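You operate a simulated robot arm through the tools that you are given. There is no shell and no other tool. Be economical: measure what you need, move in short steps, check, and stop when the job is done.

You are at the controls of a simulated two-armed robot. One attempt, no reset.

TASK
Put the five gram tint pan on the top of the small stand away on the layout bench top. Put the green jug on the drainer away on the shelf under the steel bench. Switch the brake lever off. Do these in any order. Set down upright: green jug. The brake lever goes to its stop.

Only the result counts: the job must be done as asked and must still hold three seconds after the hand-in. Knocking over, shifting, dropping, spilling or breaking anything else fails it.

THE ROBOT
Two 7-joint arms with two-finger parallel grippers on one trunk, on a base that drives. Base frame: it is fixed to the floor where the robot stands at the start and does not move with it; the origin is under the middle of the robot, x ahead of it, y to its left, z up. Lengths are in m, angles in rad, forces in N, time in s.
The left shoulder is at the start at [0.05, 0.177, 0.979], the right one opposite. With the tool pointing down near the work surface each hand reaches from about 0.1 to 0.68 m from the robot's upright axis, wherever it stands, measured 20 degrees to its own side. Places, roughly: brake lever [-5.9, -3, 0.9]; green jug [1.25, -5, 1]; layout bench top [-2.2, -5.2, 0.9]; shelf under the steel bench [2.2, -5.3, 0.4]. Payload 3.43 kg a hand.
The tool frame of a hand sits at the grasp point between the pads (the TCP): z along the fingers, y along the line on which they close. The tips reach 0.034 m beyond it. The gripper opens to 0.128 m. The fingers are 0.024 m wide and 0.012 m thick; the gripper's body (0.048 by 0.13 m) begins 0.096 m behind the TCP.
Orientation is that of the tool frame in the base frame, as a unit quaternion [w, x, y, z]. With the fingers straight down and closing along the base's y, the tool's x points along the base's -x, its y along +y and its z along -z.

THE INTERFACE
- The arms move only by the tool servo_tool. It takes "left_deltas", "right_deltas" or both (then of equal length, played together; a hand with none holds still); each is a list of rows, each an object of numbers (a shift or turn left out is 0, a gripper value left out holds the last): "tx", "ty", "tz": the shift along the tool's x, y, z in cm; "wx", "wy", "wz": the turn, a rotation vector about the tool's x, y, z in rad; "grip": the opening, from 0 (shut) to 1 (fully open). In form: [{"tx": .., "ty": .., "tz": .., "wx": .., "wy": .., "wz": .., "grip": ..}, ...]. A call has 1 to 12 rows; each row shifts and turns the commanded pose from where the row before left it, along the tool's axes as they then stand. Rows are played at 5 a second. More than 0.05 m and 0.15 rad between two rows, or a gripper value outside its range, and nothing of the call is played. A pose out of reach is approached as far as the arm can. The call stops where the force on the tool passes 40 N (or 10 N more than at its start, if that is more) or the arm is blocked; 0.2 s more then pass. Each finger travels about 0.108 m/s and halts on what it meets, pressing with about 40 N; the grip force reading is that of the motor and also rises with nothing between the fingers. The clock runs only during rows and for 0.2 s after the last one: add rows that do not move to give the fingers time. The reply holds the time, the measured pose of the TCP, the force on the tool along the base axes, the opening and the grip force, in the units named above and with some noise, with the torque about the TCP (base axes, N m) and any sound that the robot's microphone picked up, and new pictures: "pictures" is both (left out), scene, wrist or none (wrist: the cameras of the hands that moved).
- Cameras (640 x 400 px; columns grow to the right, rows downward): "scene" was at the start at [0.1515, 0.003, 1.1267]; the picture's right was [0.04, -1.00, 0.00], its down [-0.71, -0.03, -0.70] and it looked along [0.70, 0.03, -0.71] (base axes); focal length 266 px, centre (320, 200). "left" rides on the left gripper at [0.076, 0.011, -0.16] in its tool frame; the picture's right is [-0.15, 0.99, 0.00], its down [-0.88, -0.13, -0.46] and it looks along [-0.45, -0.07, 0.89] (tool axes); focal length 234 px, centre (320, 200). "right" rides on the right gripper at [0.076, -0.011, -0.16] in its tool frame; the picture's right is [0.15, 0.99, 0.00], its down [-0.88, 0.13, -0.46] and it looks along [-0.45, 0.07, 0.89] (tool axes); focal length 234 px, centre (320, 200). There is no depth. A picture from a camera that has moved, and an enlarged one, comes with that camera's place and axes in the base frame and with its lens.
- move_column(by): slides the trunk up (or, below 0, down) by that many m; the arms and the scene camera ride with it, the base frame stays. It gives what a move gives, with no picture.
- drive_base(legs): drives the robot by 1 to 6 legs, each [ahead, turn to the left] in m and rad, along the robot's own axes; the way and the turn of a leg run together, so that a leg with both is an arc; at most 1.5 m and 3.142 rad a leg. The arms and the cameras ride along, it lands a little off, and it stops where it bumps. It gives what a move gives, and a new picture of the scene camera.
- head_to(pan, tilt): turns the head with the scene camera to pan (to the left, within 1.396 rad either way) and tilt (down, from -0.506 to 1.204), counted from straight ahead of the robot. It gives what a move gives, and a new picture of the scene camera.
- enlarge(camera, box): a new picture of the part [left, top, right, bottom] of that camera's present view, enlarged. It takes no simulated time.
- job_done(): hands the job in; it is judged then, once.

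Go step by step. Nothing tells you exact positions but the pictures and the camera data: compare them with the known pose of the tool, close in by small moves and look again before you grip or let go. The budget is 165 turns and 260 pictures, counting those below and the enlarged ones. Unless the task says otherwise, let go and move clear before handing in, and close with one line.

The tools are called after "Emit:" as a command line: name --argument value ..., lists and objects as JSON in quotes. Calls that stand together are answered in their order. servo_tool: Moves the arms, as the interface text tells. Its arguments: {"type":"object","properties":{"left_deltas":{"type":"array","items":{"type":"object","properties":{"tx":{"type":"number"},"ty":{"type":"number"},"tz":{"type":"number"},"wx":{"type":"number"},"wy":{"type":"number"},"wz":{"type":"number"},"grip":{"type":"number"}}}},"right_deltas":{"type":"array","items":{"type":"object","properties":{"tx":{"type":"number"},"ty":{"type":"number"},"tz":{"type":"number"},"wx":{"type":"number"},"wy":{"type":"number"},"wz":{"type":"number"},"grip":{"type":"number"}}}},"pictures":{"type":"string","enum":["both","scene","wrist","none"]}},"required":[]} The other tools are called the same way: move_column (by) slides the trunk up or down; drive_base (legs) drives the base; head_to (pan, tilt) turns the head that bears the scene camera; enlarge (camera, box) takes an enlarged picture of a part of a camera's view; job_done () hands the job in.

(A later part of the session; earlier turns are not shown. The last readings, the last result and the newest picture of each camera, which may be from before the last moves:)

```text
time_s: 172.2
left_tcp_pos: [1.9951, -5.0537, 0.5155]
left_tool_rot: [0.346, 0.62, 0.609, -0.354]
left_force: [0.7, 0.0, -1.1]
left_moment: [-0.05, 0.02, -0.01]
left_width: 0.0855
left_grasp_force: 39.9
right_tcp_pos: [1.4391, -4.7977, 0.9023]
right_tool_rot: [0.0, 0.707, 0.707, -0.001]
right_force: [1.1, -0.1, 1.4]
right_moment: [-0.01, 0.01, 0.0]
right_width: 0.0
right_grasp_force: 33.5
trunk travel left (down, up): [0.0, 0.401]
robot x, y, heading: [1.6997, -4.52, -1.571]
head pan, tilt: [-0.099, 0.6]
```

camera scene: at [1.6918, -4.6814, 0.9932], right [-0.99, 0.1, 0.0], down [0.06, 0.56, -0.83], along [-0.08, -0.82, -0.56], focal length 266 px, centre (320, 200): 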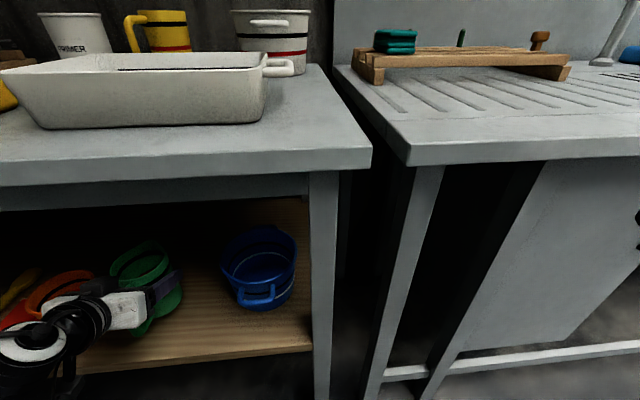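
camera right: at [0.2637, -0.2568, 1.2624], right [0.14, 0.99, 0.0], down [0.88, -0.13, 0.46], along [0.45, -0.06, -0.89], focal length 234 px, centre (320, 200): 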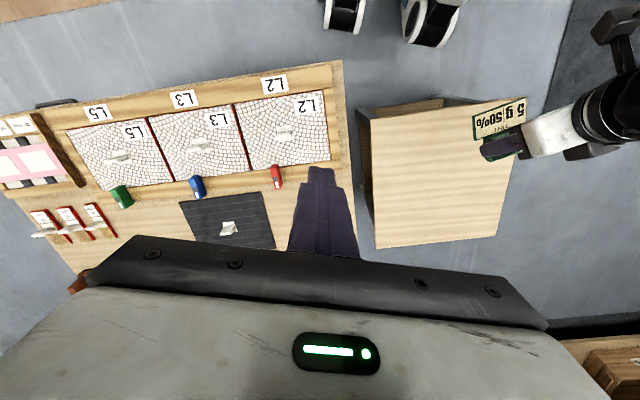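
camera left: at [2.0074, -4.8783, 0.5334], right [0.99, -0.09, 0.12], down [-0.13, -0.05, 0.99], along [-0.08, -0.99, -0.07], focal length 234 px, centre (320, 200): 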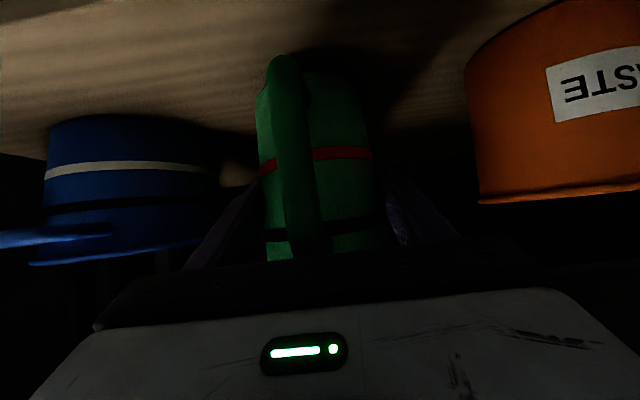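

Emit:
servo_tool --left_deltas '[{"ty": 1.6}, {}]' --pictures "none"

Emit:
drive_base --legs '[[0, -0.04]]'

Emit:
servo_tool --left_deltas '[{"ty": 0.8}, {"tx": 0.2, "tz": 0.12}, {"tx": 0.2, "tz": 0.12}, {}]' --pictures "none"

```text
time_s: 172.8
left_tcp_pos: [2.0097, -5.0542, 0.5147]
left_tool_rot: [0.346, 0.619, 0.609, -0.354]
left_force: [-0.1, -0.7, -1.2]
left_moment: [-0.01, -0.01, -0.04]
left_width: 0.0858
left_grasp_force: 39.9
right_tcp_pos: [1.4397, -4.7979, 0.9028]
right_tool_rot: [0.001, 0.708, 0.707, -0.001]
right_force: [-0.5, 0.3, -0.7]
right_moment: [-0.01, 0.0, -0.02]
right_width: 0.0003
right_grasp_force: 32.8
trunk travel left (down, up): [0.0, 0.401]
robot x, y, heading: [1.7006, -4.5221, -1.571]
head pan, tilt: [-0.099, 0.6]
```

```text
time_s: 173.6
left_tcp_pos: [1.9886, -5.0654, 0.5132]
left_tool_rot: [0.339, 0.632, 0.596, -0.361]
left_force: [0.3, -0.6, -0.3]
left_moment: [0.01, 0.03, -0.03]
left_width: 0.0855
left_grasp_force: 40.3
right_tcp_pos: [1.4276, -4.7868, 0.9033]
right_tool_rot: [0.0, 0.721, 0.693, 0.0]
right_force: [0.4, -0.3, -0.2]
right_moment: [0.0, -0.01, 0.03]
right_width: 0.0001
right_grasp_force: 33.5
trunk travel left (down, up): [0.0, 0.401]
robot x, y, heading: [1.7042, -4.5217, -1.611]
head pan, tilt: [-0.099, 0.6]
camera scene: at [1.6856, -4.681, 0.9932], right [-0.99, 0.14, 0.0], down [0.08, 0.56, -0.83], along [-0.12, -0.82, -0.56], focal length 266 px, centre (320, 200)
```

scene: 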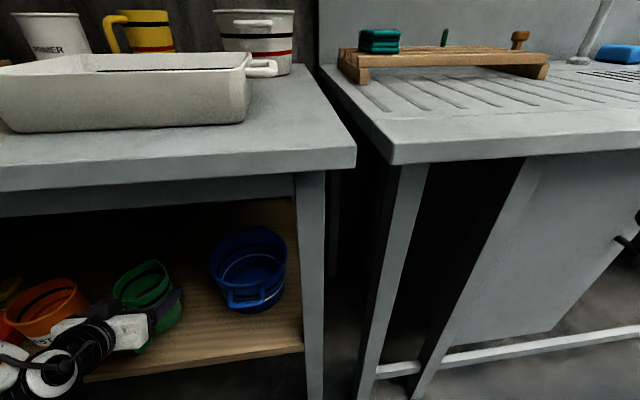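

```text
time_s: 174.6
left_tcp_pos: [1.9968, -5.0661, 0.51]
left_tool_rot: [0.338, 0.632, 0.597, -0.36]
left_force: [-0.4, 0.2, -1.0]
left_moment: [-0.06, 0.03, 0.02]
left_width: 0.0856
left_grasp_force: 40.1
right_tcp_pos: [1.4277, -4.7877, 0.9023]
right_tool_rot: [0.0, 0.722, 0.692, -0.001]
right_force: [0.7, -0.4, 0.0]
right_moment: [-0.02, 0.0, -0.02]
right_width: 0.0
right_grasp_force: 32.9
trunk travel left (down, up): [0.0, 0.401]
robot x, y, heading: [1.6963, -4.5232, -1.609]
head pan, tilt: [-0.099, 0.6]
```

Emit:
servo_tool --left_deltas '[{"tx": 0.2, "tz": 0.12}, {"tx": 0.2, "tz": 0.12}, {}]' --pictures "none"

Emit:
servo_tool --left_deltas '[{"tx": 0.2, "tz": 0.12}, {"tx": 0.1, "tz": 0.06}, {}]' --pictures "wrist"

```text
time_s: 175.4
left_tcp_pos: [1.9969, -5.0655, 0.5084]
left_tool_rot: [0.338, 0.632, 0.597, -0.36]
left_force: [0.2, 0.0, -0.3]
left_moment: [-0.01, 0.05, -0.02]
left_width: 0.0856
left_grasp_force: 40.5
left hand out of reach, approached as far as the arm can: row 2
right_tcp_pos: [1.4285, -4.7867, 0.9016]
right_tool_rot: [0.001, 0.722, 0.692, -0.001]
right_force: [-0.1, -0.4, -0.2]
right_moment: [0.02, 0.02, 0.02]
right_width: 0.0
right_grasp_force: 32.3
trunk travel left (down, up): [0.0, 0.401]
robot x, y, heading: [1.7004, -4.5199, -1.609]
head pan, tilt: [-0.099, 0.6]
```

```text
time_s: 176.2
left_tcp_pos: [1.9978, -5.0667, 0.5073]
left_tool_rot: [0.338, 0.632, 0.597, -0.36]
left_force: [-0.2, 0.4, -1.0]
left_moment: [0.02, 0.0, -0.01]
left_width: 0.0857
left_grasp_force: 40.0
left hand out of reach, approached as far as the arm can: row 2
right_tcp_pos: [1.4288, -4.787, 0.9022]
right_tool_rot: [0.0, 0.722, 0.692, -0.001]
right_force: [-0.3, -0.5, -0.1]
right_moment: [-0.01, 0.0, 0.01]
right_width: 0.0
right_grasp_force: 32.6
trunk travel left (down, up): [0.0, 0.401]
robot x, y, heading: [1.6995, -4.5216, -1.616]
head pan, tilt: [-0.099, 0.6]
camera left: at [2.0186, -4.8912, 0.5238], right [0.98, -0.13, 0.12], down [-0.13, -0.05, 0.99], along [-0.12, -0.99, -0.07], focal length 234 px, centre (320, 200)
```

left: 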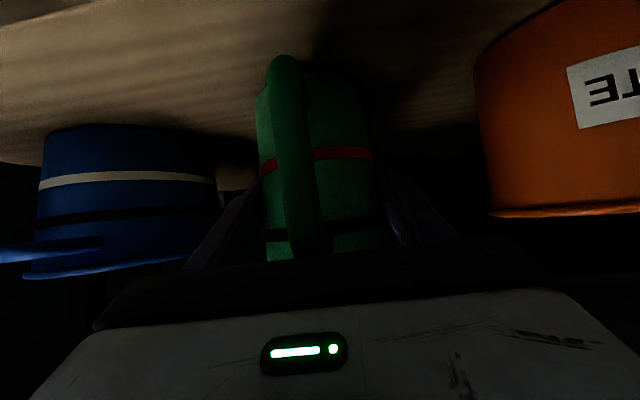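

Emit:
servo_tool --left_deltas '[{"ty": 2.0}, {}]' --pictures "none"

Emit:
drive_base --legs '[[0, -0.07]]'

Emit:
servo_tool --left_deltas '[{"ty": 1.7}, {"tx": 0.2, "tz": 0.12}, {"tx": 0.2, "tz": 0.12}, {}]' --pictures "none"

```text
time_s: 176.8
left_tcp_pos: [2.0184, -5.0666, 0.508]
left_tool_rot: [0.339, 0.632, 0.597, -0.361]
left_force: [0.2, 0.8, -0.3]
left_moment: [0.01, 0.03, -0.01]
left_width: 0.0856
left_grasp_force: 40.0
right_tcp_pos: [1.4286, -4.7869, 0.9024]
right_tool_rot: [0.001, 0.722, 0.692, -0.001]
right_force: [0.5, 0.0, 0.0]
right_moment: [-0.02, 0.0, -0.02]
right_width: 0.0
right_grasp_force: 33.0
trunk travel left (down, up): [0.0, 0.401]
robot x, y, heading: [1.698, -4.5234, -1.613]
head pan, tilt: [-0.099, 0.6]
```

```text
time_s: 177.7
left_tcp_pos: [1.9783, -5.088, 0.5076]
left_tool_rot: [0.326, 0.651, 0.576, -0.371]
left_force: [-0.1, 0.2, -1.0]
left_moment: [-0.01, 0.0, 0.0]
left_width: 0.0859
left_grasp_force: 40.5
right_tcp_pos: [1.4112, -4.7664, 0.9022]
right_tool_rot: [0.0, 0.745, 0.667, -0.001]
right_force: [1.0, -0.5, -0.6]
right_moment: [-0.01, -0.06, -0.02]
right_width: 0.0004
right_grasp_force: 32.7
trunk travel left (down, up): [0.0, 0.401]
robot x, y, heading: [1.7036, -4.5242, -1.679]
head pan, tilt: [-0.099, 0.6]
camera scene: at [1.6746, -4.6795, 0.9932], right [-0.98, 0.21, 0.0], down [0.12, 0.55, -0.83], along [-0.17, -0.81, -0.56], focal length 266 px, centre (320, 200)
```

scene: 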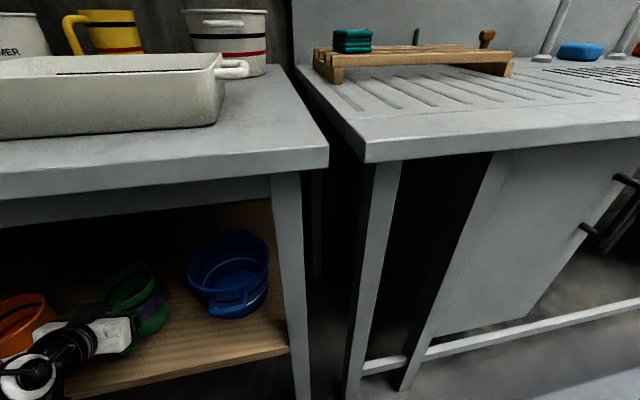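

```text
time_s: 178.7
left_tcp_pos: [1.997, -5.0906, 0.5022]
left_tool_rot: [0.327, 0.651, 0.575, -0.372]
left_force: [-0.6, -0.3, -0.5]
left_moment: [-0.01, -0.02, -0.01]
left_width: 0.0856
left_grasp_force: 39.9
right_tcp_pos: [1.4118, -4.7667, 0.9029]
right_tool_rot: [0.001, 0.745, 0.667, 0.0]
right_force: [0.3, -0.7, 0.4]
right_moment: [0.0, 0.02, 0.01]
right_width: 0.0
right_grasp_force: 33.4
trunk travel left (down, up): [0.0, 0.401]
robot x, y, heading: [1.7033, -4.5221, -1.683]
head pan, tilt: [-0.099, 0.6]
```

Emit:
servo_tool --left_deltas '[{"tx": 0.2, "tz": 0.12}, {"tx": 0.2, "tz": 0.12}, {}]' --pictures "none"

Emit:
servo_tool --left_deltas '[{"tx": 0.2, "tz": 0.12}, {}]' --pictures "wrist"

Emit:
enlarge --camera "scene" --box '[0, 220, 300, 400]'

```text
time_s: 179.5
left_tcp_pos: [1.9974, -5.09, 0.4991]
left_tool_rot: [0.325, 0.653, 0.574, -0.373]
left_force: [0.2, -0.4, -0.4]
left_moment: [0.0, 0.01, -0.01]
left_width: 0.0855
left_grasp_force: 40.0
right_tcp_pos: [1.4112, -4.7679, 0.9028]
right_tool_rot: [0.001, 0.745, 0.667, -0.001]
right_force: [-0.6, 0.2, 0.1]
right_moment: [0.04, 0.01, -0.02]
right_width: 0.0
right_grasp_force: 32.6
trunk travel left (down, up): [0.0, 0.401]
robot x, y, heading: [1.7011, -4.5195, -1.684]
head pan, tilt: [-0.099, 0.6]
```

```text
time_s: 180.1
left_tcp_pos: [1.996, -5.0902, 0.4986]
left_tool_rot: [0.326, 0.652, 0.575, -0.372]
left_force: [0.6, 0.0, -0.9]
left_moment: [0.01, 0.0, 0.0]
left_width: 0.0855
left_grasp_force: 40.2
right_tcp_pos: [1.4106, -4.7672, 0.9032]
right_tool_rot: [0.001, 0.745, 0.667, -0.001]
right_force: [0.4, 0.9, -0.7]
right_moment: [0.0, 0.0, 0.04]
right_width: 0.0
right_grasp_force: 32.9
trunk travel left (down, up): [0.0, 0.401]
robot x, y, heading: [1.7002, -4.5192, -1.682]
head pan, tilt: [-0.099, 0.6]
camera left: at [2.0293, -4.9172, 0.5149], right [0.97, -0.2, 0.12], down [-0.13, -0.04, 0.99], along [-0.19, -0.98, -0.07], focal length 234 px, centre (320, 200)
```

left: 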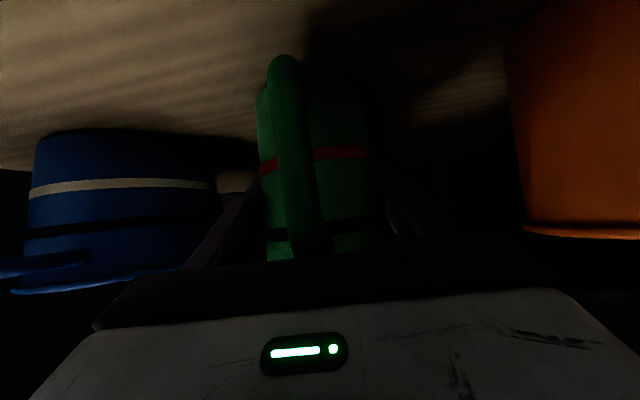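

```text
2.13 times, centred on (150, 310) of scene
camera zoom: at [1.6746, -4.6795, 0.9932], right [-0.98, 0.21, 0.0], down [0.12, 0.55, -0.83], along [-0.17, -0.81, -0.56], focal length 566 px, centre (683, -35)
```

zoom: 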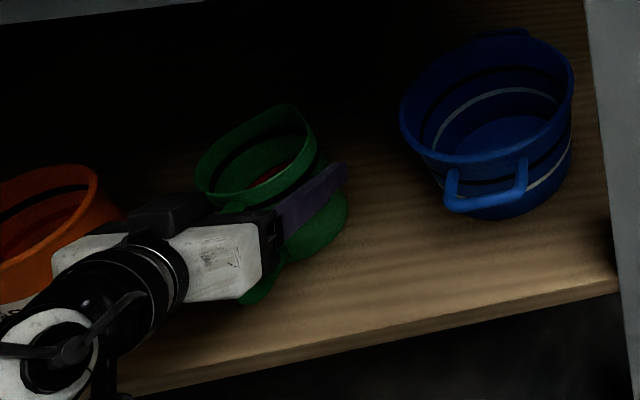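

Emit:
servo_tool --left_deltas '[{"tx": 0.26, "tz": 0.15}, {"tx": 0.26, "tz": 0.15}, {}]' --pictures "none"

Emit:
servo_tool --left_deltas '[{"tx": 0.26, "tz": 0.15}, {}]' --pictures "none"

```text
time_s: 180.9
left_tcp_pos: [1.9963, -5.0899, 0.4981]
left_tool_rot: [0.326, 0.652, 0.574, -0.372]
left_force: [-0.1, -0.2, -0.4]
left_moment: [-0.01, 0.01, 0.0]
left_width: 0.0857
left_grasp_force: 39.5
left hand out of reach, approached as far as the arm can: row 1, 2
right_tcp_pos: [1.4108, -4.7678, 0.9026]
right_tool_rot: [0.002, 0.746, 0.666, -0.001]
right_force: [0.1, 1.3, -0.4]
right_moment: [0.01, 0.02, 0.01]
right_width: 0.0
right_grasp_force: 32.5
trunk travel left (down, up): [0.0, 0.401]
robot x, y, heading: [1.7034, -4.5229, -1.682]
head pan, tilt: [-0.099, 0.6]
```

```text
time_s: 181.5
left_tcp_pos: [1.997, -5.09, 0.4982]
left_tool_rot: [0.326, 0.652, 0.575, -0.372]
left_force: [-0.9, 0.7, -0.2]
left_moment: [-0.05, -0.02, 0.0]
left_width: 0.0856
left_grasp_force: 39.7
right_tcp_pos: [1.4109, -4.7676, 0.9028]
right_tool_rot: [0.0, 0.746, 0.666, -0.001]
right_force: [-0.2, 0.2, 0.1]
right_moment: [-0.06, 0.0, 0.01]
right_width: 0.0
right_grasp_force: 32.6
trunk travel left (down, up): [0.0, 0.401]
robot x, y, heading: [1.7003, -4.5225, -1.682]
head pan, tilt: [-0.099, 0.6]
```

Emit:
servo_tool --left_deltas '[{"tx": 1.27, "tz": -2.15}, {"tx": 1.27, "tz": -2.15}, {}]' --pictures "none"

Emit:
drive_base --legs '[[0.04, 0]]'

Emit:
servo_tool --left_deltas '[{"tx": 0.26, "tz": 0.15}, {"tx": 0.26, "tz": 0.15}, {}]' --pictures "none"

```text
time_s: 182.3
left_tcp_pos: [2.0032, -5.0418, 0.4981]
left_tool_rot: [0.329, 0.651, 0.573, -0.374]
left_force: [1.7, -3.0, 8.8]
left_moment: [-0.3, -0.49, -0.11]
left_width: 0.0857
left_grasp_force: 40.2
right_tcp_pos: [1.41, -4.7674, 0.9028]
right_tool_rot: [0.001, 0.745, 0.667, -0.001]
right_force: [-0.4, 0.1, -0.1]
right_moment: [0.0, -0.04, -0.01]
right_width: 0.0
right_grasp_force: 32.7
trunk travel left (down, up): [0.0, 0.401]
robot x, y, heading: [1.701, -4.5255, -1.679]
head pan, tilt: [-0.099, 0.6]
```

```text
time_s: 183.2
left_tcp_pos: [1.9983, -5.0808, 0.4969]
left_tool_rot: [0.328, 0.652, 0.573, -0.374]
left_force: [-1.0, -3.7, 10.3]
left_moment: [-0.33, -0.31, -0.13]
left_width: 0.0855
left_grasp_force: 39.9
right_tcp_pos: [1.4058, -4.8066, 0.9032]
right_tool_rot: [0.001, 0.746, 0.666, 0.0]
right_force: [0.2, 0.0, 0.6]
right_moment: [0.02, -0.02, -0.01]
right_width: 0.0
right_grasp_force: 33.2
trunk travel left (down, up): [0.0, 0.401]
robot x, y, heading: [1.6953, -4.564, -1.684]
head pan, tilt: [-0.099, 0.6]
camera scene: at [1.6696, -4.7183, 0.9933], right [-0.98, 0.21, 0.0], down [0.12, 0.55, -0.83], along [-0.17, -0.81, -0.56], focal length 266 px, centre (320, 200)
```

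scene: 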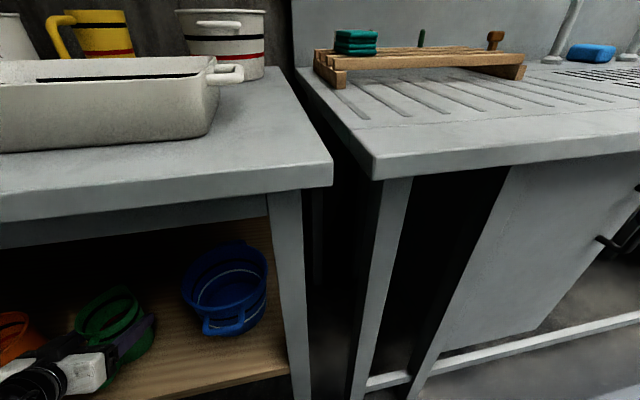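

```text
time_s: 183.9
left_tcp_pos: [1.9973, -5.0836, 0.496]
left_tool_rot: [0.328, 0.652, 0.573, -0.374]
left_force: [0.4, 2.7, 9.2]
left_moment: [0.22, -0.31, 0.11]
left_width: 0.0855
left_grasp_force: 39.8
left hand out of reach, approached as far as the arm can: row 2
right_tcp_pos: [1.4052, -4.806, 0.9035]
right_tool_rot: [0.001, 0.746, 0.666, 0.0]
right_force: [0.2, -0.3, -0.2]
right_moment: [-0.02, 0.0, -0.01]
right_width: 0.0
right_grasp_force: 32.8
trunk travel left (down, up): [0.0, 0.401]
robot x, y, heading: [1.6953, -4.5618, -1.688]
head pan, tilt: [-0.099, 0.6]
```

The jug is now resting on the shelf (about 9 N upward). I'll open the fingers and look before retreating.

Emit:
servo_tool --left_deltas '[{"grip": 0.75}, {"grip": 0.85}, {"grip": 0.92}, {}]' --pictures "wrist"

Emit:
enlarge --camera "scene" --box '[0, 220, 300, 400]'

```text
time_s: 184.9
left_tcp_pos: [1.9975, -5.0827, 0.4957]
left_tool_rot: [0.327, 0.652, 0.574, -0.373]
left_force: [-0.5, -0.5, -0.6]
left_moment: [-0.02, 0.04, 0.01]
left_width: 0.1178
left_grasp_force: 0.0
right_tcp_pos: [1.4072, -4.8058, 0.903]
right_tool_rot: [0.001, 0.746, 0.666, -0.001]
right_force: [0.1, 0.1, 0.1]
right_moment: [-0.02, -0.02, 0.02]
right_width: 0.0
right_grasp_force: 32.9
trunk travel left (down, up): [0.0, 0.401]
robot x, y, heading: [1.6952, -4.5649, -1.684]
head pan, tilt: [-0.099, 0.6]
camera left: at [2.0312, -4.9095, 0.5113], right [0.97, -0.2, 0.12], down [-0.13, -0.04, 0.99], along [-0.19, -0.98, -0.06], focal length 234 px, centre (320, 200)
```

left: 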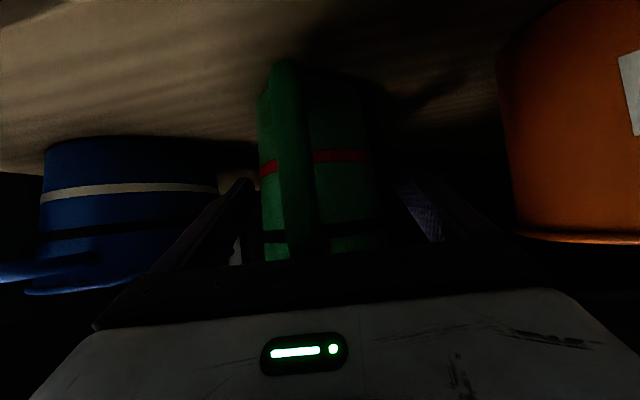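

```text
2.13 times, centred on (150, 310) of scene
camera zoom: at [1.67, -4.7189, 0.9932], right [-0.98, 0.21, 0.0], down [0.12, 0.55, -0.83], along [-0.17, -0.81, -0.56], focal length 566 px, centre (683, -35)
```

zoom: 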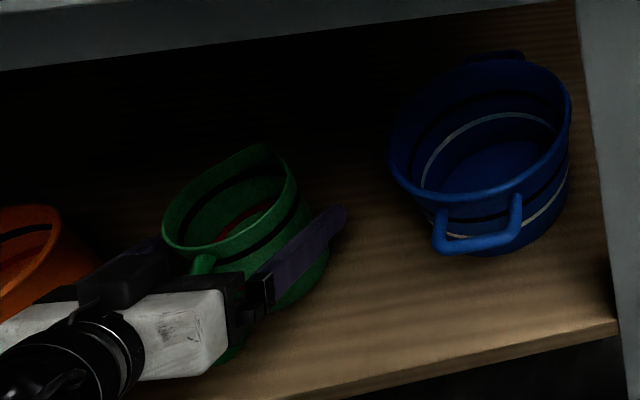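

It stands free between the fingers. I'll retract along the tool axis, then back out.

Emit:
servo_tool --left_deltas '[{"tz": -2}, {"tz": -3}, {"tz": -4}, {"tz": -4}, {}]' --pictures "wrist"

Emit:
drive_base --legs '[[-0.5, 0]]'

Emit:
enlarge --camera "scene" --box '[0, 60, 400, 310]'

```text
time_s: 186.2
left_tcp_pos: [2.0123, -4.9724, 0.5593]
left_tool_rot: [0.326, 0.652, 0.573, -0.375]
left_force: [-0.5, -0.4, 0.3]
left_moment: [0.04, -0.01, -0.01]
left_width: 0.1178
left_grasp_force: 0.2
right_tcp_pos: [1.4072, -4.8068, 0.904]
right_tool_rot: [0.0, 0.746, 0.666, 0.0]
right_force: [0.2, -0.3, 0.0]
right_moment: [0.0, 0.02, 0.01]
right_width: 0.0002
right_grasp_force: 32.6
trunk travel left (down, up): [0.0, 0.401]
robot x, y, heading: [1.6965, -4.5637, -1.685]
head pan, tilt: [-0.099, 0.6]
camera left: at [2.0462, -4.7996, 0.5753], right [0.97, -0.2, 0.12], down [-0.13, -0.04, 0.99], along [-0.2, -0.98, -0.06], focal length 234 px, centre (320, 200)
```

left: 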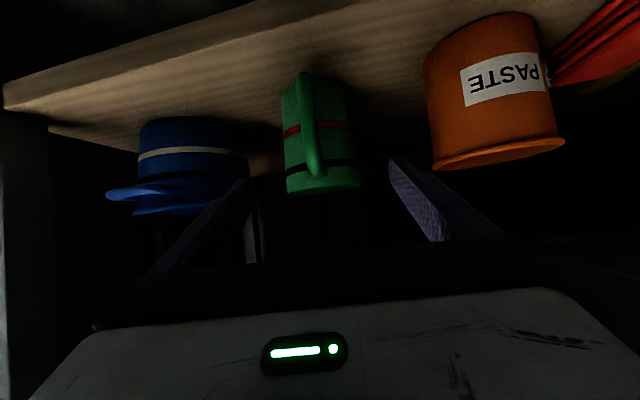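

```text
time_s: 189.1
left_tcp_pos: [2.0689, -4.4704, 0.5594]
left_tool_rot: [0.327, 0.652, 0.573, -0.374]
left_force: [-0.1, 0.0, -0.6]
left_moment: [-0.02, -0.01, 0.02]
left_width: 0.1178
left_grasp_force: 0.0
right_tcp_pos: [1.4627, -4.303, 0.9028]
right_tool_rot: [0.0, 0.746, 0.666, -0.001]
right_force: [-0.6, 0.0, 0.0]
right_moment: [0.01, -0.01, -0.01]
right_width: 0.0001
right_grasp_force: 33.1
trunk travel left (down, up): [0.0, 0.401]
robot x, y, heading: [1.7536, -4.0607, -1.681]
head pan, tilt: [-0.099, 0.6]
camera scene: at [1.7271, -4.2163, 0.9932], right [-0.98, 0.21, 0.0], down [0.12, 0.55, -0.83], along [-0.18, -0.81, -0.56], focal length 266 px, centre (320, 200)
```

scene: 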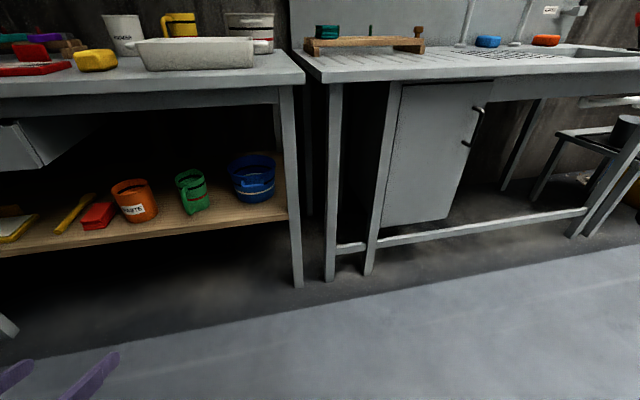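

```text
1.60 times, centred on (200, 185) of scene
camera zoom: at [1.7271, -4.2163, 0.9932], right [-0.98, 0.21, 0.0], down [0.12, 0.55, -0.83], along [-0.18, -0.81, -0.56], focal length 425 px, centre (512, 224)
```

zoom: 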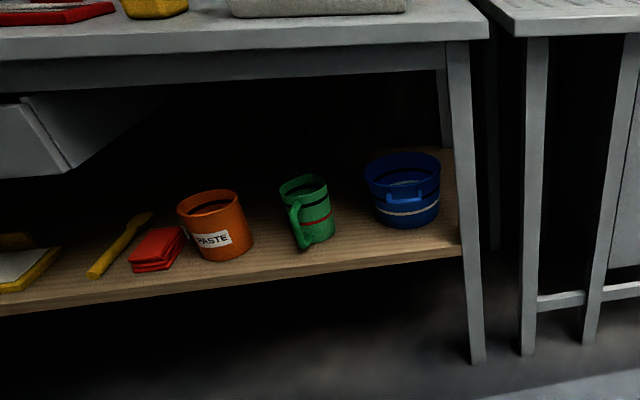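

The jug stands upright on the shelf. Next is the brake lever, far to the west: raise the trunk, turn that way and look.

Emit:
move_column --by 0.2

Emit:
drive_base --legs '[[-0.35, 0], [0, -1.46]]'

Emit:
head_to --pan 0.0 --tilt 0.3

```text
time_s: 191.3
left_tcp_pos: [2.0695, -4.4697, 0.7596]
left_tool_rot: [0.327, 0.652, 0.573, -0.374]
left_force: [-0.7, -0.7, 0.0]
left_moment: [0.01, 0.01, 0.04]
left_width: 0.1179
left_grasp_force: 0.1
right_tcp_pos: [1.463, -4.3044, 1.102]
right_tool_rot: [0.001, 0.746, 0.666, -0.001]
right_force: [-0.5, -1.6, 0.0]
right_moment: [0.0, 0.03, 0.01]
right_width: 0.0
right_grasp_force: 32.8
trunk travel left (down, up): [-0.2, 0.201]
robot x, y, heading: [1.7522, -4.0626, -1.682]
head pan, tilt: [-0.099, 0.6]
```

```text
time_s: 197.1
left_tcp_pos: [1.4214, -4.0741, 0.7606]
left_tool_rot: [-0.005, 0.868, -0.006, -0.497]
left_force: [0.8, -0.3, 0.4]
left_moment: [0.01, 0.01, -0.04]
left_width: 0.1179
left_grasp_force: 0.0
right_tcp_pos: [1.5173, -3.452, 1.1024]
right_tool_rot: [0.0, 1.0, 0.001, 0.0]
right_force: [0.6, 0.5, 0.0]
right_moment: [-0.03, -0.02, -0.01]
right_width: 0.0001
right_grasp_force: 33.0
trunk travel left (down, up): [-0.2, 0.201]
robot x, y, heading: [1.7953, -3.7135, -3.143]
head pan, tilt: [-0.099, 0.6]
camera scene: at [1.6359, -3.7037, 1.1932], right [0.1, 1.0, 0.0], down [0.56, -0.06, -0.83], along [-0.82, 0.08, -0.56], focal length 266 px, centre (320, 200)
```

scene: 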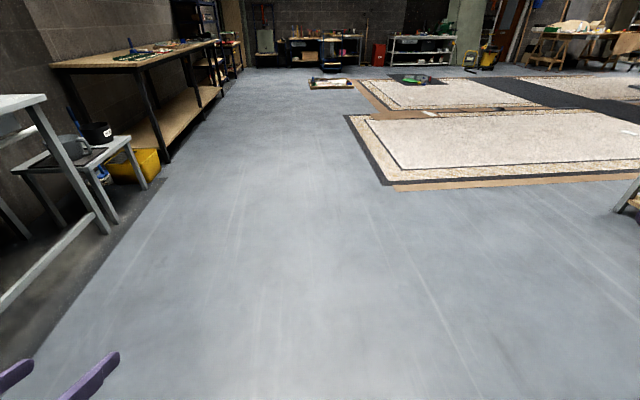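

```text
time_s: 197.9
left_tcp_pos: [1.4198, -4.0739, 0.7596]
left_tool_rot: [-0.004, 0.867, -0.006, -0.498]
left_force: [0.8, -0.6, -0.8]
left_moment: [0.0, -0.02, 0.02]
left_width: 0.1178
left_grasp_force: 0.2
right_tcp_pos: [1.5176, -3.4515, 1.1023]
right_tool_rot: [-0.001, 1.0, 0.001, 0.0]
right_force: [1.4, 0.4, -0.1]
right_moment: [0.02, 0.04, -0.02]
right_width: 0.0
right_grasp_force: 32.7
trunk travel left (down, up): [-0.2, 0.201]
robot x, y, heading: [1.7902, -3.712, -3.14]
head pan, tilt: [0.0, 0.3]
camera scene: at [1.6305, -3.7125, 1.2207], right [0.0, 1.0, 0.0], down [0.3, 0.0, -0.96], along [-0.96, 0.0, -0.3], focal length 266 px, centre (320, 200)
```

scene: 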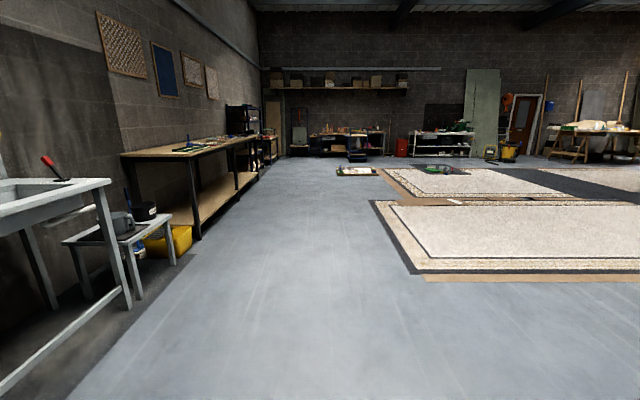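

Emit:
enlarge --camera "scene" --box '[270, 100, 430, 200]'

Emit:
drive_base --legs '[[1.4, 0], [1.4, 0], [1.0, 0]]'

```text
4.00 times, centred on (350, 150) of scene
camera zoom: at [1.6305, -3.7125, 1.2207], right [0.0, 1.0, 0.0], down [0.3, 0.0, -0.96], along [-0.96, 0.0, -0.3], focal length 1062 px, centre (200, 400)
```

zoom: 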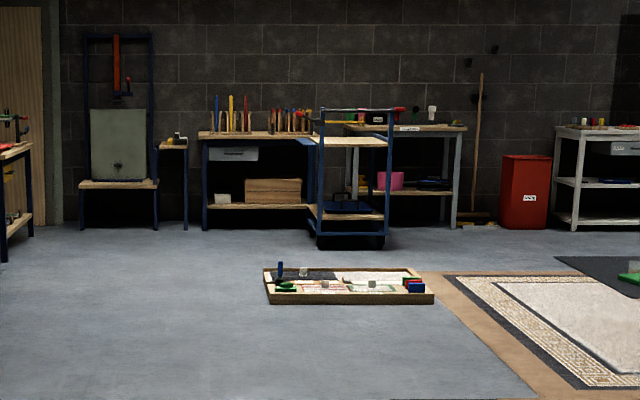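

```text
time_s: 216.3
left_tcp_pos: [-2.3843, -4.09, 0.7594]
left_tool_rot: [-0.003, 0.868, -0.003, -0.496]
left_force: [1.0, 0.0, -0.4]
left_moment: [0.01, -0.01, 0.02]
left_width: 0.1179
left_grasp_force: 0.1
right_tcp_pos: [-2.2925, -3.4654, 1.1029]
right_tool_rot: [0.0, 1.0, 0.004, -0.001]
right_force: [-0.6, -0.1, -0.6]
right_moment: [0.02, 0.03, 0.0]
right_width: 0.0
right_grasp_force: 33.1
trunk travel left (down, up): [-0.2, 0.201]
robot x, y, heading: [-2.0147, -3.722, -3.134]
head pan, tilt: [0.0, 0.3]
camera scene: at [-2.1775, -3.7256, 1.2207], right [-0.01, 1.0, 0.0], down [0.3, 0.0, -0.96], along [-0.96, -0.01, -0.3], focal length 266 px, centre (320, 200)
```

scene: 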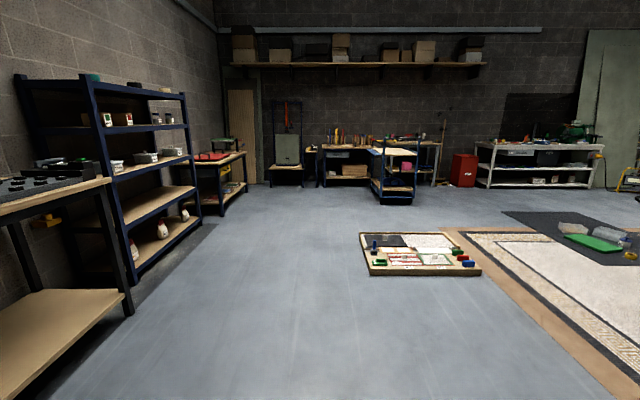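

Emit:
enlarge --camera "scene" --box '[300, 100, 460, 220]'

```text
3.33 times, centred on (380, 160) of scene
camera zoom: at [-2.1775, -3.7256, 1.2207], right [-0.01, 1.0, 0.0], down [0.3, 0.0, -0.96], along [-0.96, -0.01, -0.3], focal length 885 px, centre (120, 333)
```

zoom: 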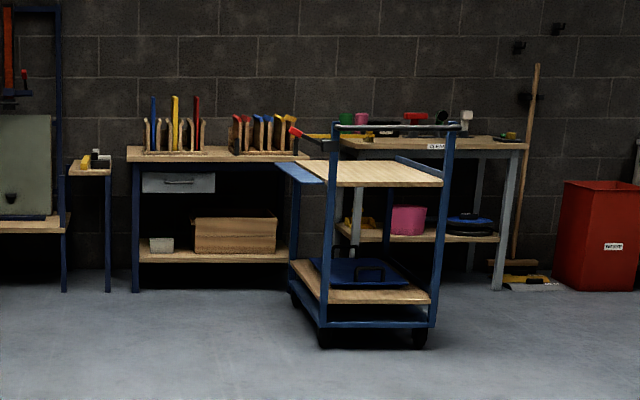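

The lever, with a red tip, is on the blue trolley's handle post. I'll drive past the crate on the floor on its left side and stop short of the trolley.

Emit:
drive_base --legs '[[0, 0.06], [1.45, 0], [1.45, 0], [0, -0.5]]'

Emit:
enlarge --camera "scene" --box '[220, 60, 540, 260]'

```text
time_s: 232.1
left_tcp_pos: [-5.3672, -4.1493, 0.7601]
left_tool_rot: [-0.106, 0.848, -0.184, -0.485]
left_force: [0.9, 0.7, 0.2]
left_moment: [0.02, -0.01, -0.01]
left_width: 0.1182
left_grasp_force: 0.1
right_tcp_pos: [-5.0302, -3.6174, 1.1019]
right_tool_rot: [0.0, 0.979, -0.205, -0.001]
right_force: [-0.1, 0.9, -0.2]
right_moment: [0.0, -0.01, -0.04]
right_width: 0.0003
right_grasp_force: 33.4
trunk travel left (down, up): [-0.2, 0.201]
robot x, y, heading: [-4.8816, -3.9652, 2.729]
head pan, tilt: [0.0, 0.3]
camera scene: at [-5.0309, -3.9021, 1.2207], right [0.4, 0.92, 0.0], down [0.27, -0.12, -0.96], along [-0.88, 0.38, -0.3], focal length 266 px, centre (320, 200)
```

scene: 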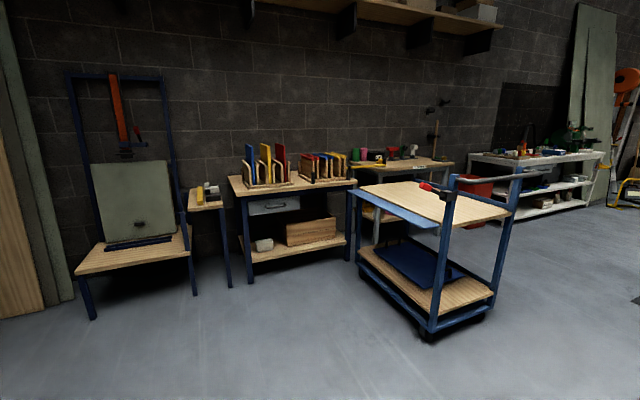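

```text
2.00 times, centred on (380, 160) of scene
camera zoom: at [-5.0309, -3.9021, 1.2207], right [0.4, 0.92, 0.0], down [0.27, -0.12, -0.96], along [-0.88, 0.38, -0.3], focal length 531 px, centre (200, 280)
```

zoom: 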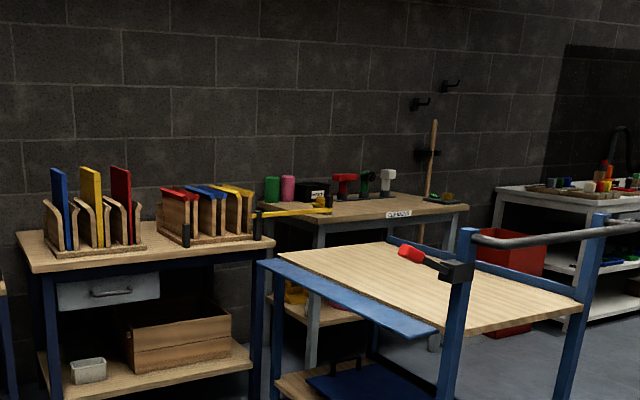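

Emit:
enlarge --camera "scene" --box '[400, 165, 480, 215]'

```text
8.00 times, centred on (440, 190) of scene
camera zoom: at [-5.0309, -3.9021, 1.2207], right [0.4, 0.92, 0.0], down [0.27, -0.12, -0.96], along [-0.88, 0.38, -0.3], focal length 2124 px, centre (-640, 280)
```

zoom: 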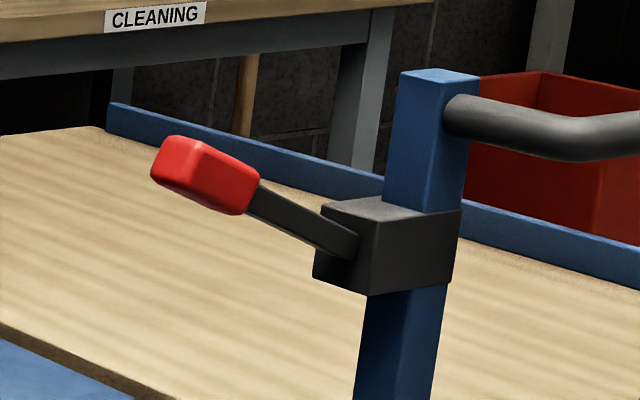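

The lever runs from a black box on the post out towards −y and slightly up: tip near (−5.86, −3.05, 0.93), pivot near (−5.86, −2.93, 0.885). I'll move closer for markings and the turning direction.

Emit:
drive_base --legs '[[0, -0.73], [0.6, 0], [0, 0.85]]'

Emit:
head_to --pan -0.2 --tilt 0.4

```text
time_s: 239.6
left_tcp_pos: [-5.5973, -3.6524, 0.7594]
left_tool_rot: [-0.079, 0.857, -0.134, -0.491]
left_force: [-0.4, -0.7, 1.4]
left_moment: [0.0, -0.02, 0.01]
left_width: 0.1178
left_grasp_force: 0.0
right_tcp_pos: [-5.3244, -3.0873, 1.1035]
right_tool_rot: [0.0, 0.989, -0.148, -0.001]
right_force: [0.6, 0.5, -0.7]
right_moment: [-0.01, -0.02, 0.03]
right_width: 0.0
right_grasp_force: 32.7
trunk travel left (down, up): [-0.2, 0.201]
robot x, y, heading: [-5.1367, -3.4182, 2.843]
head pan, tilt: [0.0, 0.3]
camera scene: at [-5.292, -3.3693, 1.2207], right [0.29, 0.96, 0.0], down [0.28, -0.09, -0.96], along [-0.91, 0.28, -0.3], focal length 266 px, centre (320, 200)
```

scene: 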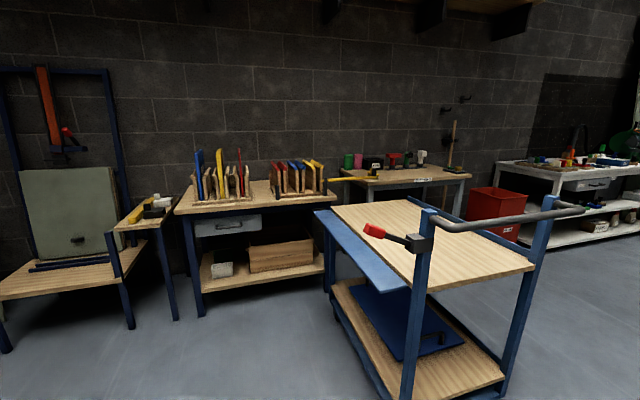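

```text
time_s: 240.3
left_tcp_pos: [-5.5981, -3.6529, 0.7599]
left_tool_rot: [-0.078, 0.857, -0.134, -0.491]
left_force: [0.3, 0.4, -0.3]
left_moment: [-0.01, 0.0, 0.02]
left_width: 0.1179
left_grasp_force: 0.0
right_tcp_pos: [-5.3233, -3.0877, 1.1036]
right_tool_rot: [0.0, 0.989, -0.148, 0.0]
right_force: [0.0, -0.9, -0.4]
right_moment: [-0.01, 0.02, -0.03]
right_width: 0.0003
right_grasp_force: 33.1
trunk travel left (down, up): [-0.2, 0.201]
robot x, y, heading: [-5.133, -3.4156, 2.843]
head pan, tilt: [-0.201, 0.4]
camera scene: at [-5.2841, -3.3524, 1.2115], right [0.48, 0.88, 0.0], down [0.34, -0.19, -0.92], along [-0.81, 0.44, -0.39], focal length 266 px, centre (320, 200)
```

scene: 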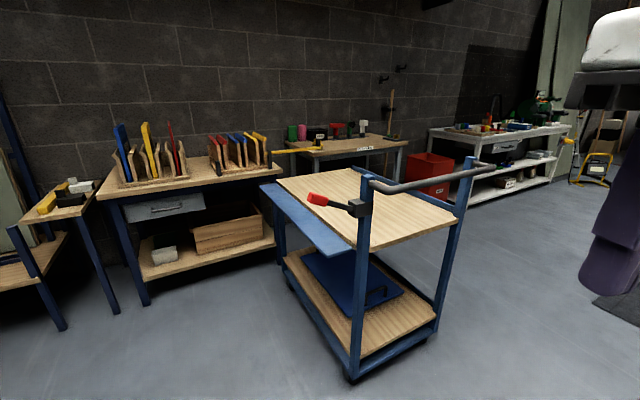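

Emit:
enlarge --camera "scene" --box '[295, 175, 391, 235]'

```text
6.67 times, centred on (343, 205) of scene
camera zoom: at [-5.2841, -3.3524, 1.2115], right [0.48, 0.88, 0.0], down [0.34, -0.19, -0.92], along [-0.81, 0.44, -0.39], focal length 1770 px, centre (167, 167)
```

zoom: 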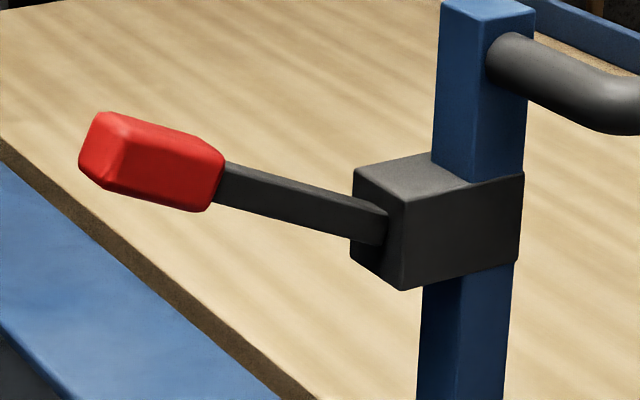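

The lever tips about 26° up from its pivot, swinging in the y–z plane with no markings, so the likely "off" is down through to the other stop. I'll bring the closed right hand over the red knob.

Emit:
drive_base --legs '[[0.33, 0], [0, 0.06]]'

Emit:
head_to --pan -0.4 --tilt 0.6

```text
time_s: 243.0
left_tcp_pos: [-5.8994, -3.5835, 0.7594]
left_tool_rot: [-0.064, 0.861, -0.109, -0.493]
left_force: [0.5, 0.5, 0.5]
left_moment: [-0.01, 0.03, -0.03]
left_width: 0.1174
left_grasp_force: 0.1
right_tcp_pos: [-5.6602, -3.0023, 1.1034]
right_tool_rot: [0.0, 0.993, -0.118, 0.0]
right_force: [0.1, 0.9, 0.9]
right_moment: [0.03, -0.03, 0.01]
right_width: 0.0
right_grasp_force: 33.7
trunk travel left (down, up): [-0.2, 0.201]
robot x, y, heading: [-5.451, -3.3208, 2.903]
head pan, tilt: [-0.201, 0.4]
camera scene: at [-5.6043, -3.2644, 1.2114], right [0.42, 0.91, 0.0], down [0.35, -0.17, -0.92], along [-0.83, 0.39, -0.39], focal length 266 px, centre (320, 200)
```

scene: 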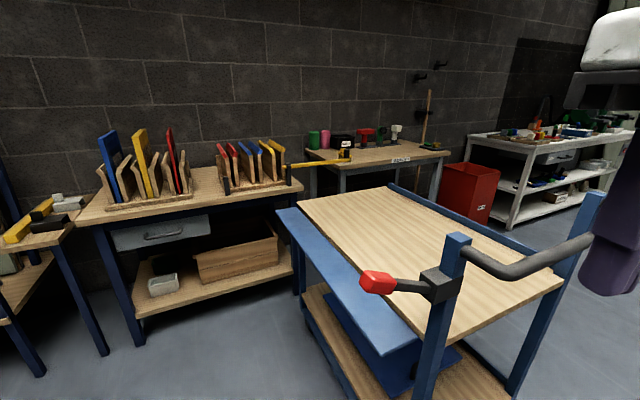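

```text
time_s: 243.7
left_tcp_pos: [-5.9003, -3.5835, 0.7601]
left_tool_rot: [-0.064, 0.861, -0.109, -0.493]
left_force: [0.3, 0.7, -0.1]
left_moment: [-0.03, -0.01, -0.03]
left_width: 0.1178
left_grasp_force: 0.1
right_tcp_pos: [-5.659, -3.002, 1.1029]
right_tool_rot: [0.0, 0.993, -0.119, 0.0]
right_force: [0.5, -1.4, -0.8]
right_moment: [-0.03, 0.01, -0.02]
right_width: 0.0
right_grasp_force: 33.0
trunk travel left (down, up): [-0.2, 0.201]
robot x, y, heading: [-5.4533, -3.3188, 2.905]
head pan, tilt: [-0.4, 0.6]
camera scene: at [-5.5914, -3.2511, 1.1933], right [0.59, 0.8, 0.0], down [0.45, -0.34, -0.83], along [-0.66, 0.49, -0.56], focal length 266 px, centre (320, 200)
```

scene: 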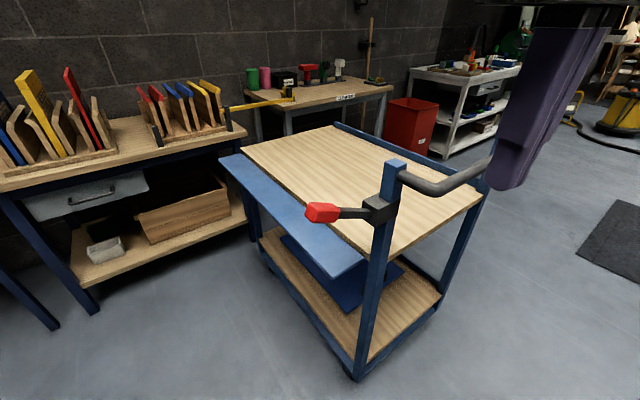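

Emit:
enlarge --camera "scene" --box '[290, 150, 450, 250]'

Emit:
enlarge --camera "right" --box '[0, 0, 640, 400]'

```text
4.00 times, centred on (370, 200) of scene
camera zoom: at [-5.5914, -3.2511, 1.1933], right [0.59, 0.8, 0.0], down [0.45, -0.34, -0.83], along [-0.66, 0.49, -0.56], focal length 1062 px, centre (120, 200)
```

zoom: 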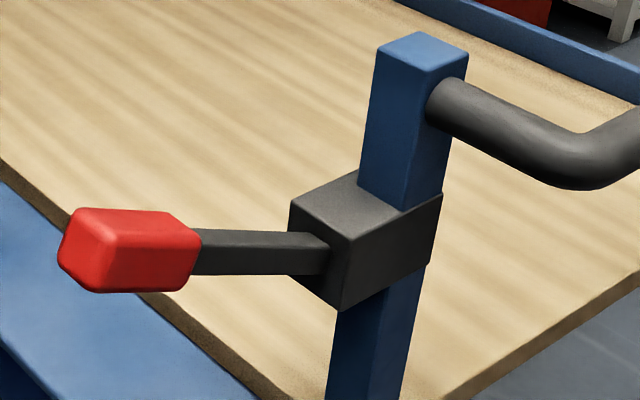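

```text
1.00 times, centred on (320, 200) of right (not enlarged: the box is as wide or as high as the picture)
camera zoom: at [-5.5837, -3.0083, 1.2627], right [-0.09, -1.0, 0.0], down [-0.89, 0.08, 0.46], along [-0.45, 0.04, -0.89], focal length 234 px, centre (320, 200)
```

zoom: 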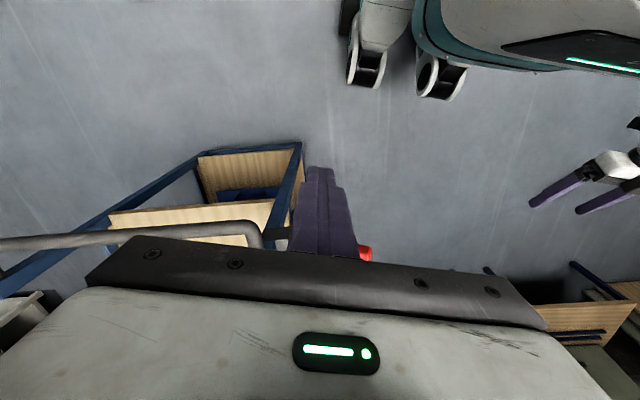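

Knob centre is at about (−5.866, −3.044, 0.935). The right forearm would pass over the handle bar, so I'll use the left hand: close it, pitch it steeper, raise it, then reposition the base squarely east of the trolley.

Emit:
servo_tool --left_deltas '[{"wy": 0.125, "grip": 0}, {"wy": 0.125}, {"wy": 0.125}, {"wy": 0.125}, {"tx": -2.15, "tz": -3.57}, {"tx": -2.15, "tz": -3.57}, {"tx": -2.15, "tz": -3.57}, {"tx": -2.15, "tz": -3.57}, {"tx": -2.15, "tz": -3.57}, {}]' --pictures "none"

Emit:
drive_base --legs '[[-0.35, 0], [0, -1.3], [0.56, 0], [0, 1.53]]'

```text
time_s: 245.9
left_tcp_pos: [-5.9041, -3.5856, 0.9648]
left_tool_rot: [-0.036, 0.956, -0.122, -0.264]
left_force: [0.2, 0.7, -0.2]
left_moment: [-0.01, 0.03, 0.02]
left_width: 0.0002
left_grasp_force: 33.2
left hand out of reach, approached as far as the arm can: row 1
right_tcp_pos: [-5.6592, -3.0025, 1.1025]
right_tool_rot: [0.001, 0.993, -0.118, 0.0]
right_force: [0.3, 0.4, 0.9]
right_moment: [-0.02, -0.02, -0.03]
right_width: 0.0002
right_grasp_force: 33.0
trunk travel left (down, up): [-0.2, 0.201]
robot x, y, heading: [-5.4516, -3.3202, 2.908]
head pan, tilt: [-0.4, 0.6]
```

```text
time_s: 258.0
left_tcp_pos: [-5.5019, -3.2158, 0.9652]
left_tool_rot: [0.0, 0.964, 0.006, -0.266]
left_force: [0.3, -0.3, -0.4]
left_moment: [-0.01, -0.01, 0.01]
left_width: 0.0
left_grasp_force: 33.4
right_tcp_pos: [-5.419, -2.5868, 1.1023]
right_tool_rot: [0.0, 1.0, 0.013, 0.0]
right_force: [-0.5, -0.8, -0.1]
right_moment: [0.0, 0.01, 0.02]
right_width: 0.0
right_grasp_force: 33.0
trunk travel left (down, up): [-0.2, 0.201]
robot x, y, heading: [-5.1384, -2.841, -3.117]
head pan, tilt: [-0.4, 0.6]
camera scene: at [-5.2878, -2.8112, 1.1932], right [0.36, 0.93, 0.0], down [0.53, -0.21, -0.83], along [-0.77, 0.3, -0.56], focal length 266 px, centre (320, 200)
```

scene: 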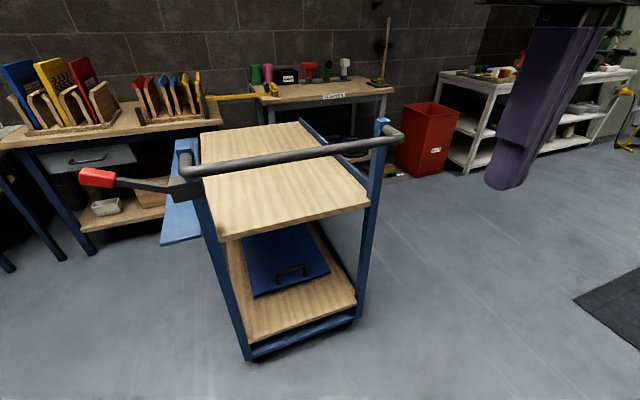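

The lever is clear in view. I'll raise the left hand and drive 0.2 m closer.

Emit:
servo_tool --left_deltas '[{"tx": -1.8, "tz": -3.0}, {"tx": -1.8, "tz": -3.0}, {}]' --pictures "none"

Emit:
drive_base --legs '[[0.2, -0.025]]'

Emit:
head_to --pan 0.3 --tilt 0.6

```text
time_s: 258.8
left_tcp_pos: [-5.503, -3.217, 1.0352]
left_tool_rot: [0.0, 0.964, 0.005, -0.267]
left_force: [-0.1, 0.2, -0.8]
left_moment: [0.02, 0.0, 0.03]
left_width: 0.0
left_grasp_force: 33.0
right_tcp_pos: [-5.4186, -2.5878, 1.1038]
right_tool_rot: [0.0, 1.0, 0.013, 0.0]
right_force: [-0.3, -1.0, 0.8]
right_moment: [0.02, -0.01, 0.01]
right_width: 0.0
right_grasp_force: 33.2
trunk travel left (down, up): [-0.2, 0.201]
robot x, y, heading: [-5.133, -2.8394, -3.111]
head pan, tilt: [-0.4, 0.6]
```

```text
time_s: 260.4
left_tcp_pos: [-5.7136, -3.2102, 1.0358]
left_tool_rot: [-0.003, 0.964, -0.007, -0.266]
left_force: [-0.1, -0.4, -0.4]
left_moment: [0.01, -0.01, 0.01]
left_width: 0.0
left_grasp_force: 33.3
right_tcp_pos: [-5.6125, -2.5844, 1.1017]
right_tool_rot: [0.0, 1.0, 0.0, -0.001]
right_force: [-0.5, 0.0, -0.7]
right_moment: [-0.01, -0.02, -0.01]
right_width: 0.0
right_grasp_force: 33.4
trunk travel left (down, up): [-0.2, 0.201]
robot x, y, heading: [-5.3332, -2.846, -3.139]
head pan, tilt: [-0.4, 0.6]
camera scene: at [-5.4872, -2.8102, 1.1931], right [0.39, 0.92, 0.0], down [0.52, -0.22, -0.82], along [-0.76, 0.32, -0.57], focal length 266 px, centre (320, 200)
```

scene: 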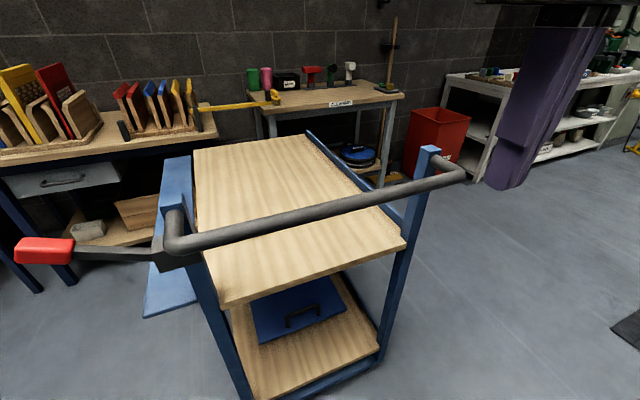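

```text
time_s: 261.4
left_tcp_pos: [-5.7114, -3.2097, 1.0345]
left_tool_rot: [-0.004, 0.964, -0.008, -0.266]
left_force: [-0.1, 0.2, -0.5]
left_moment: [-0.01, -0.02, -0.03]
left_width: 0.0
left_grasp_force: 32.6
right_tcp_pos: [-5.6111, -2.585, 1.1026]
right_tool_rot: [0.0, 1.0, 0.001, -0.001]
right_force: [0.0, -0.4, 0.5]
right_moment: [-0.01, 0.01, 0.01]
right_width: 0.0001
right_grasp_force: 32.8
trunk travel left (down, up): [-0.2, 0.201]
robot x, y, heading: [-5.3351, -2.8435, -3.143]
head pan, tilt: [0.3, 0.6]
camera scene: at [-5.4897, -2.8707, 1.1932], right [-0.3, 0.95, 0.0], down [0.54, 0.17, -0.83], along [-0.79, -0.24, -0.56], focal length 266 px, centre (320, 200)
```

scene: 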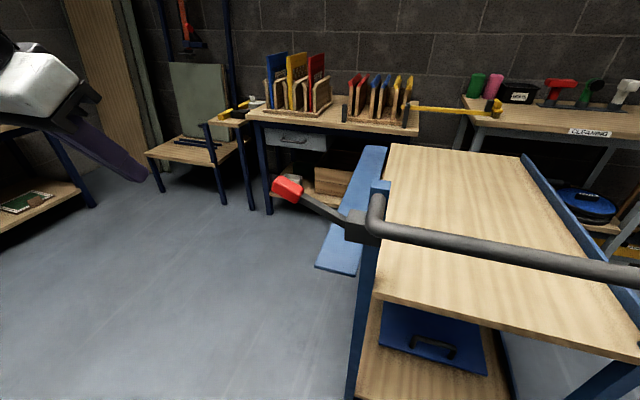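

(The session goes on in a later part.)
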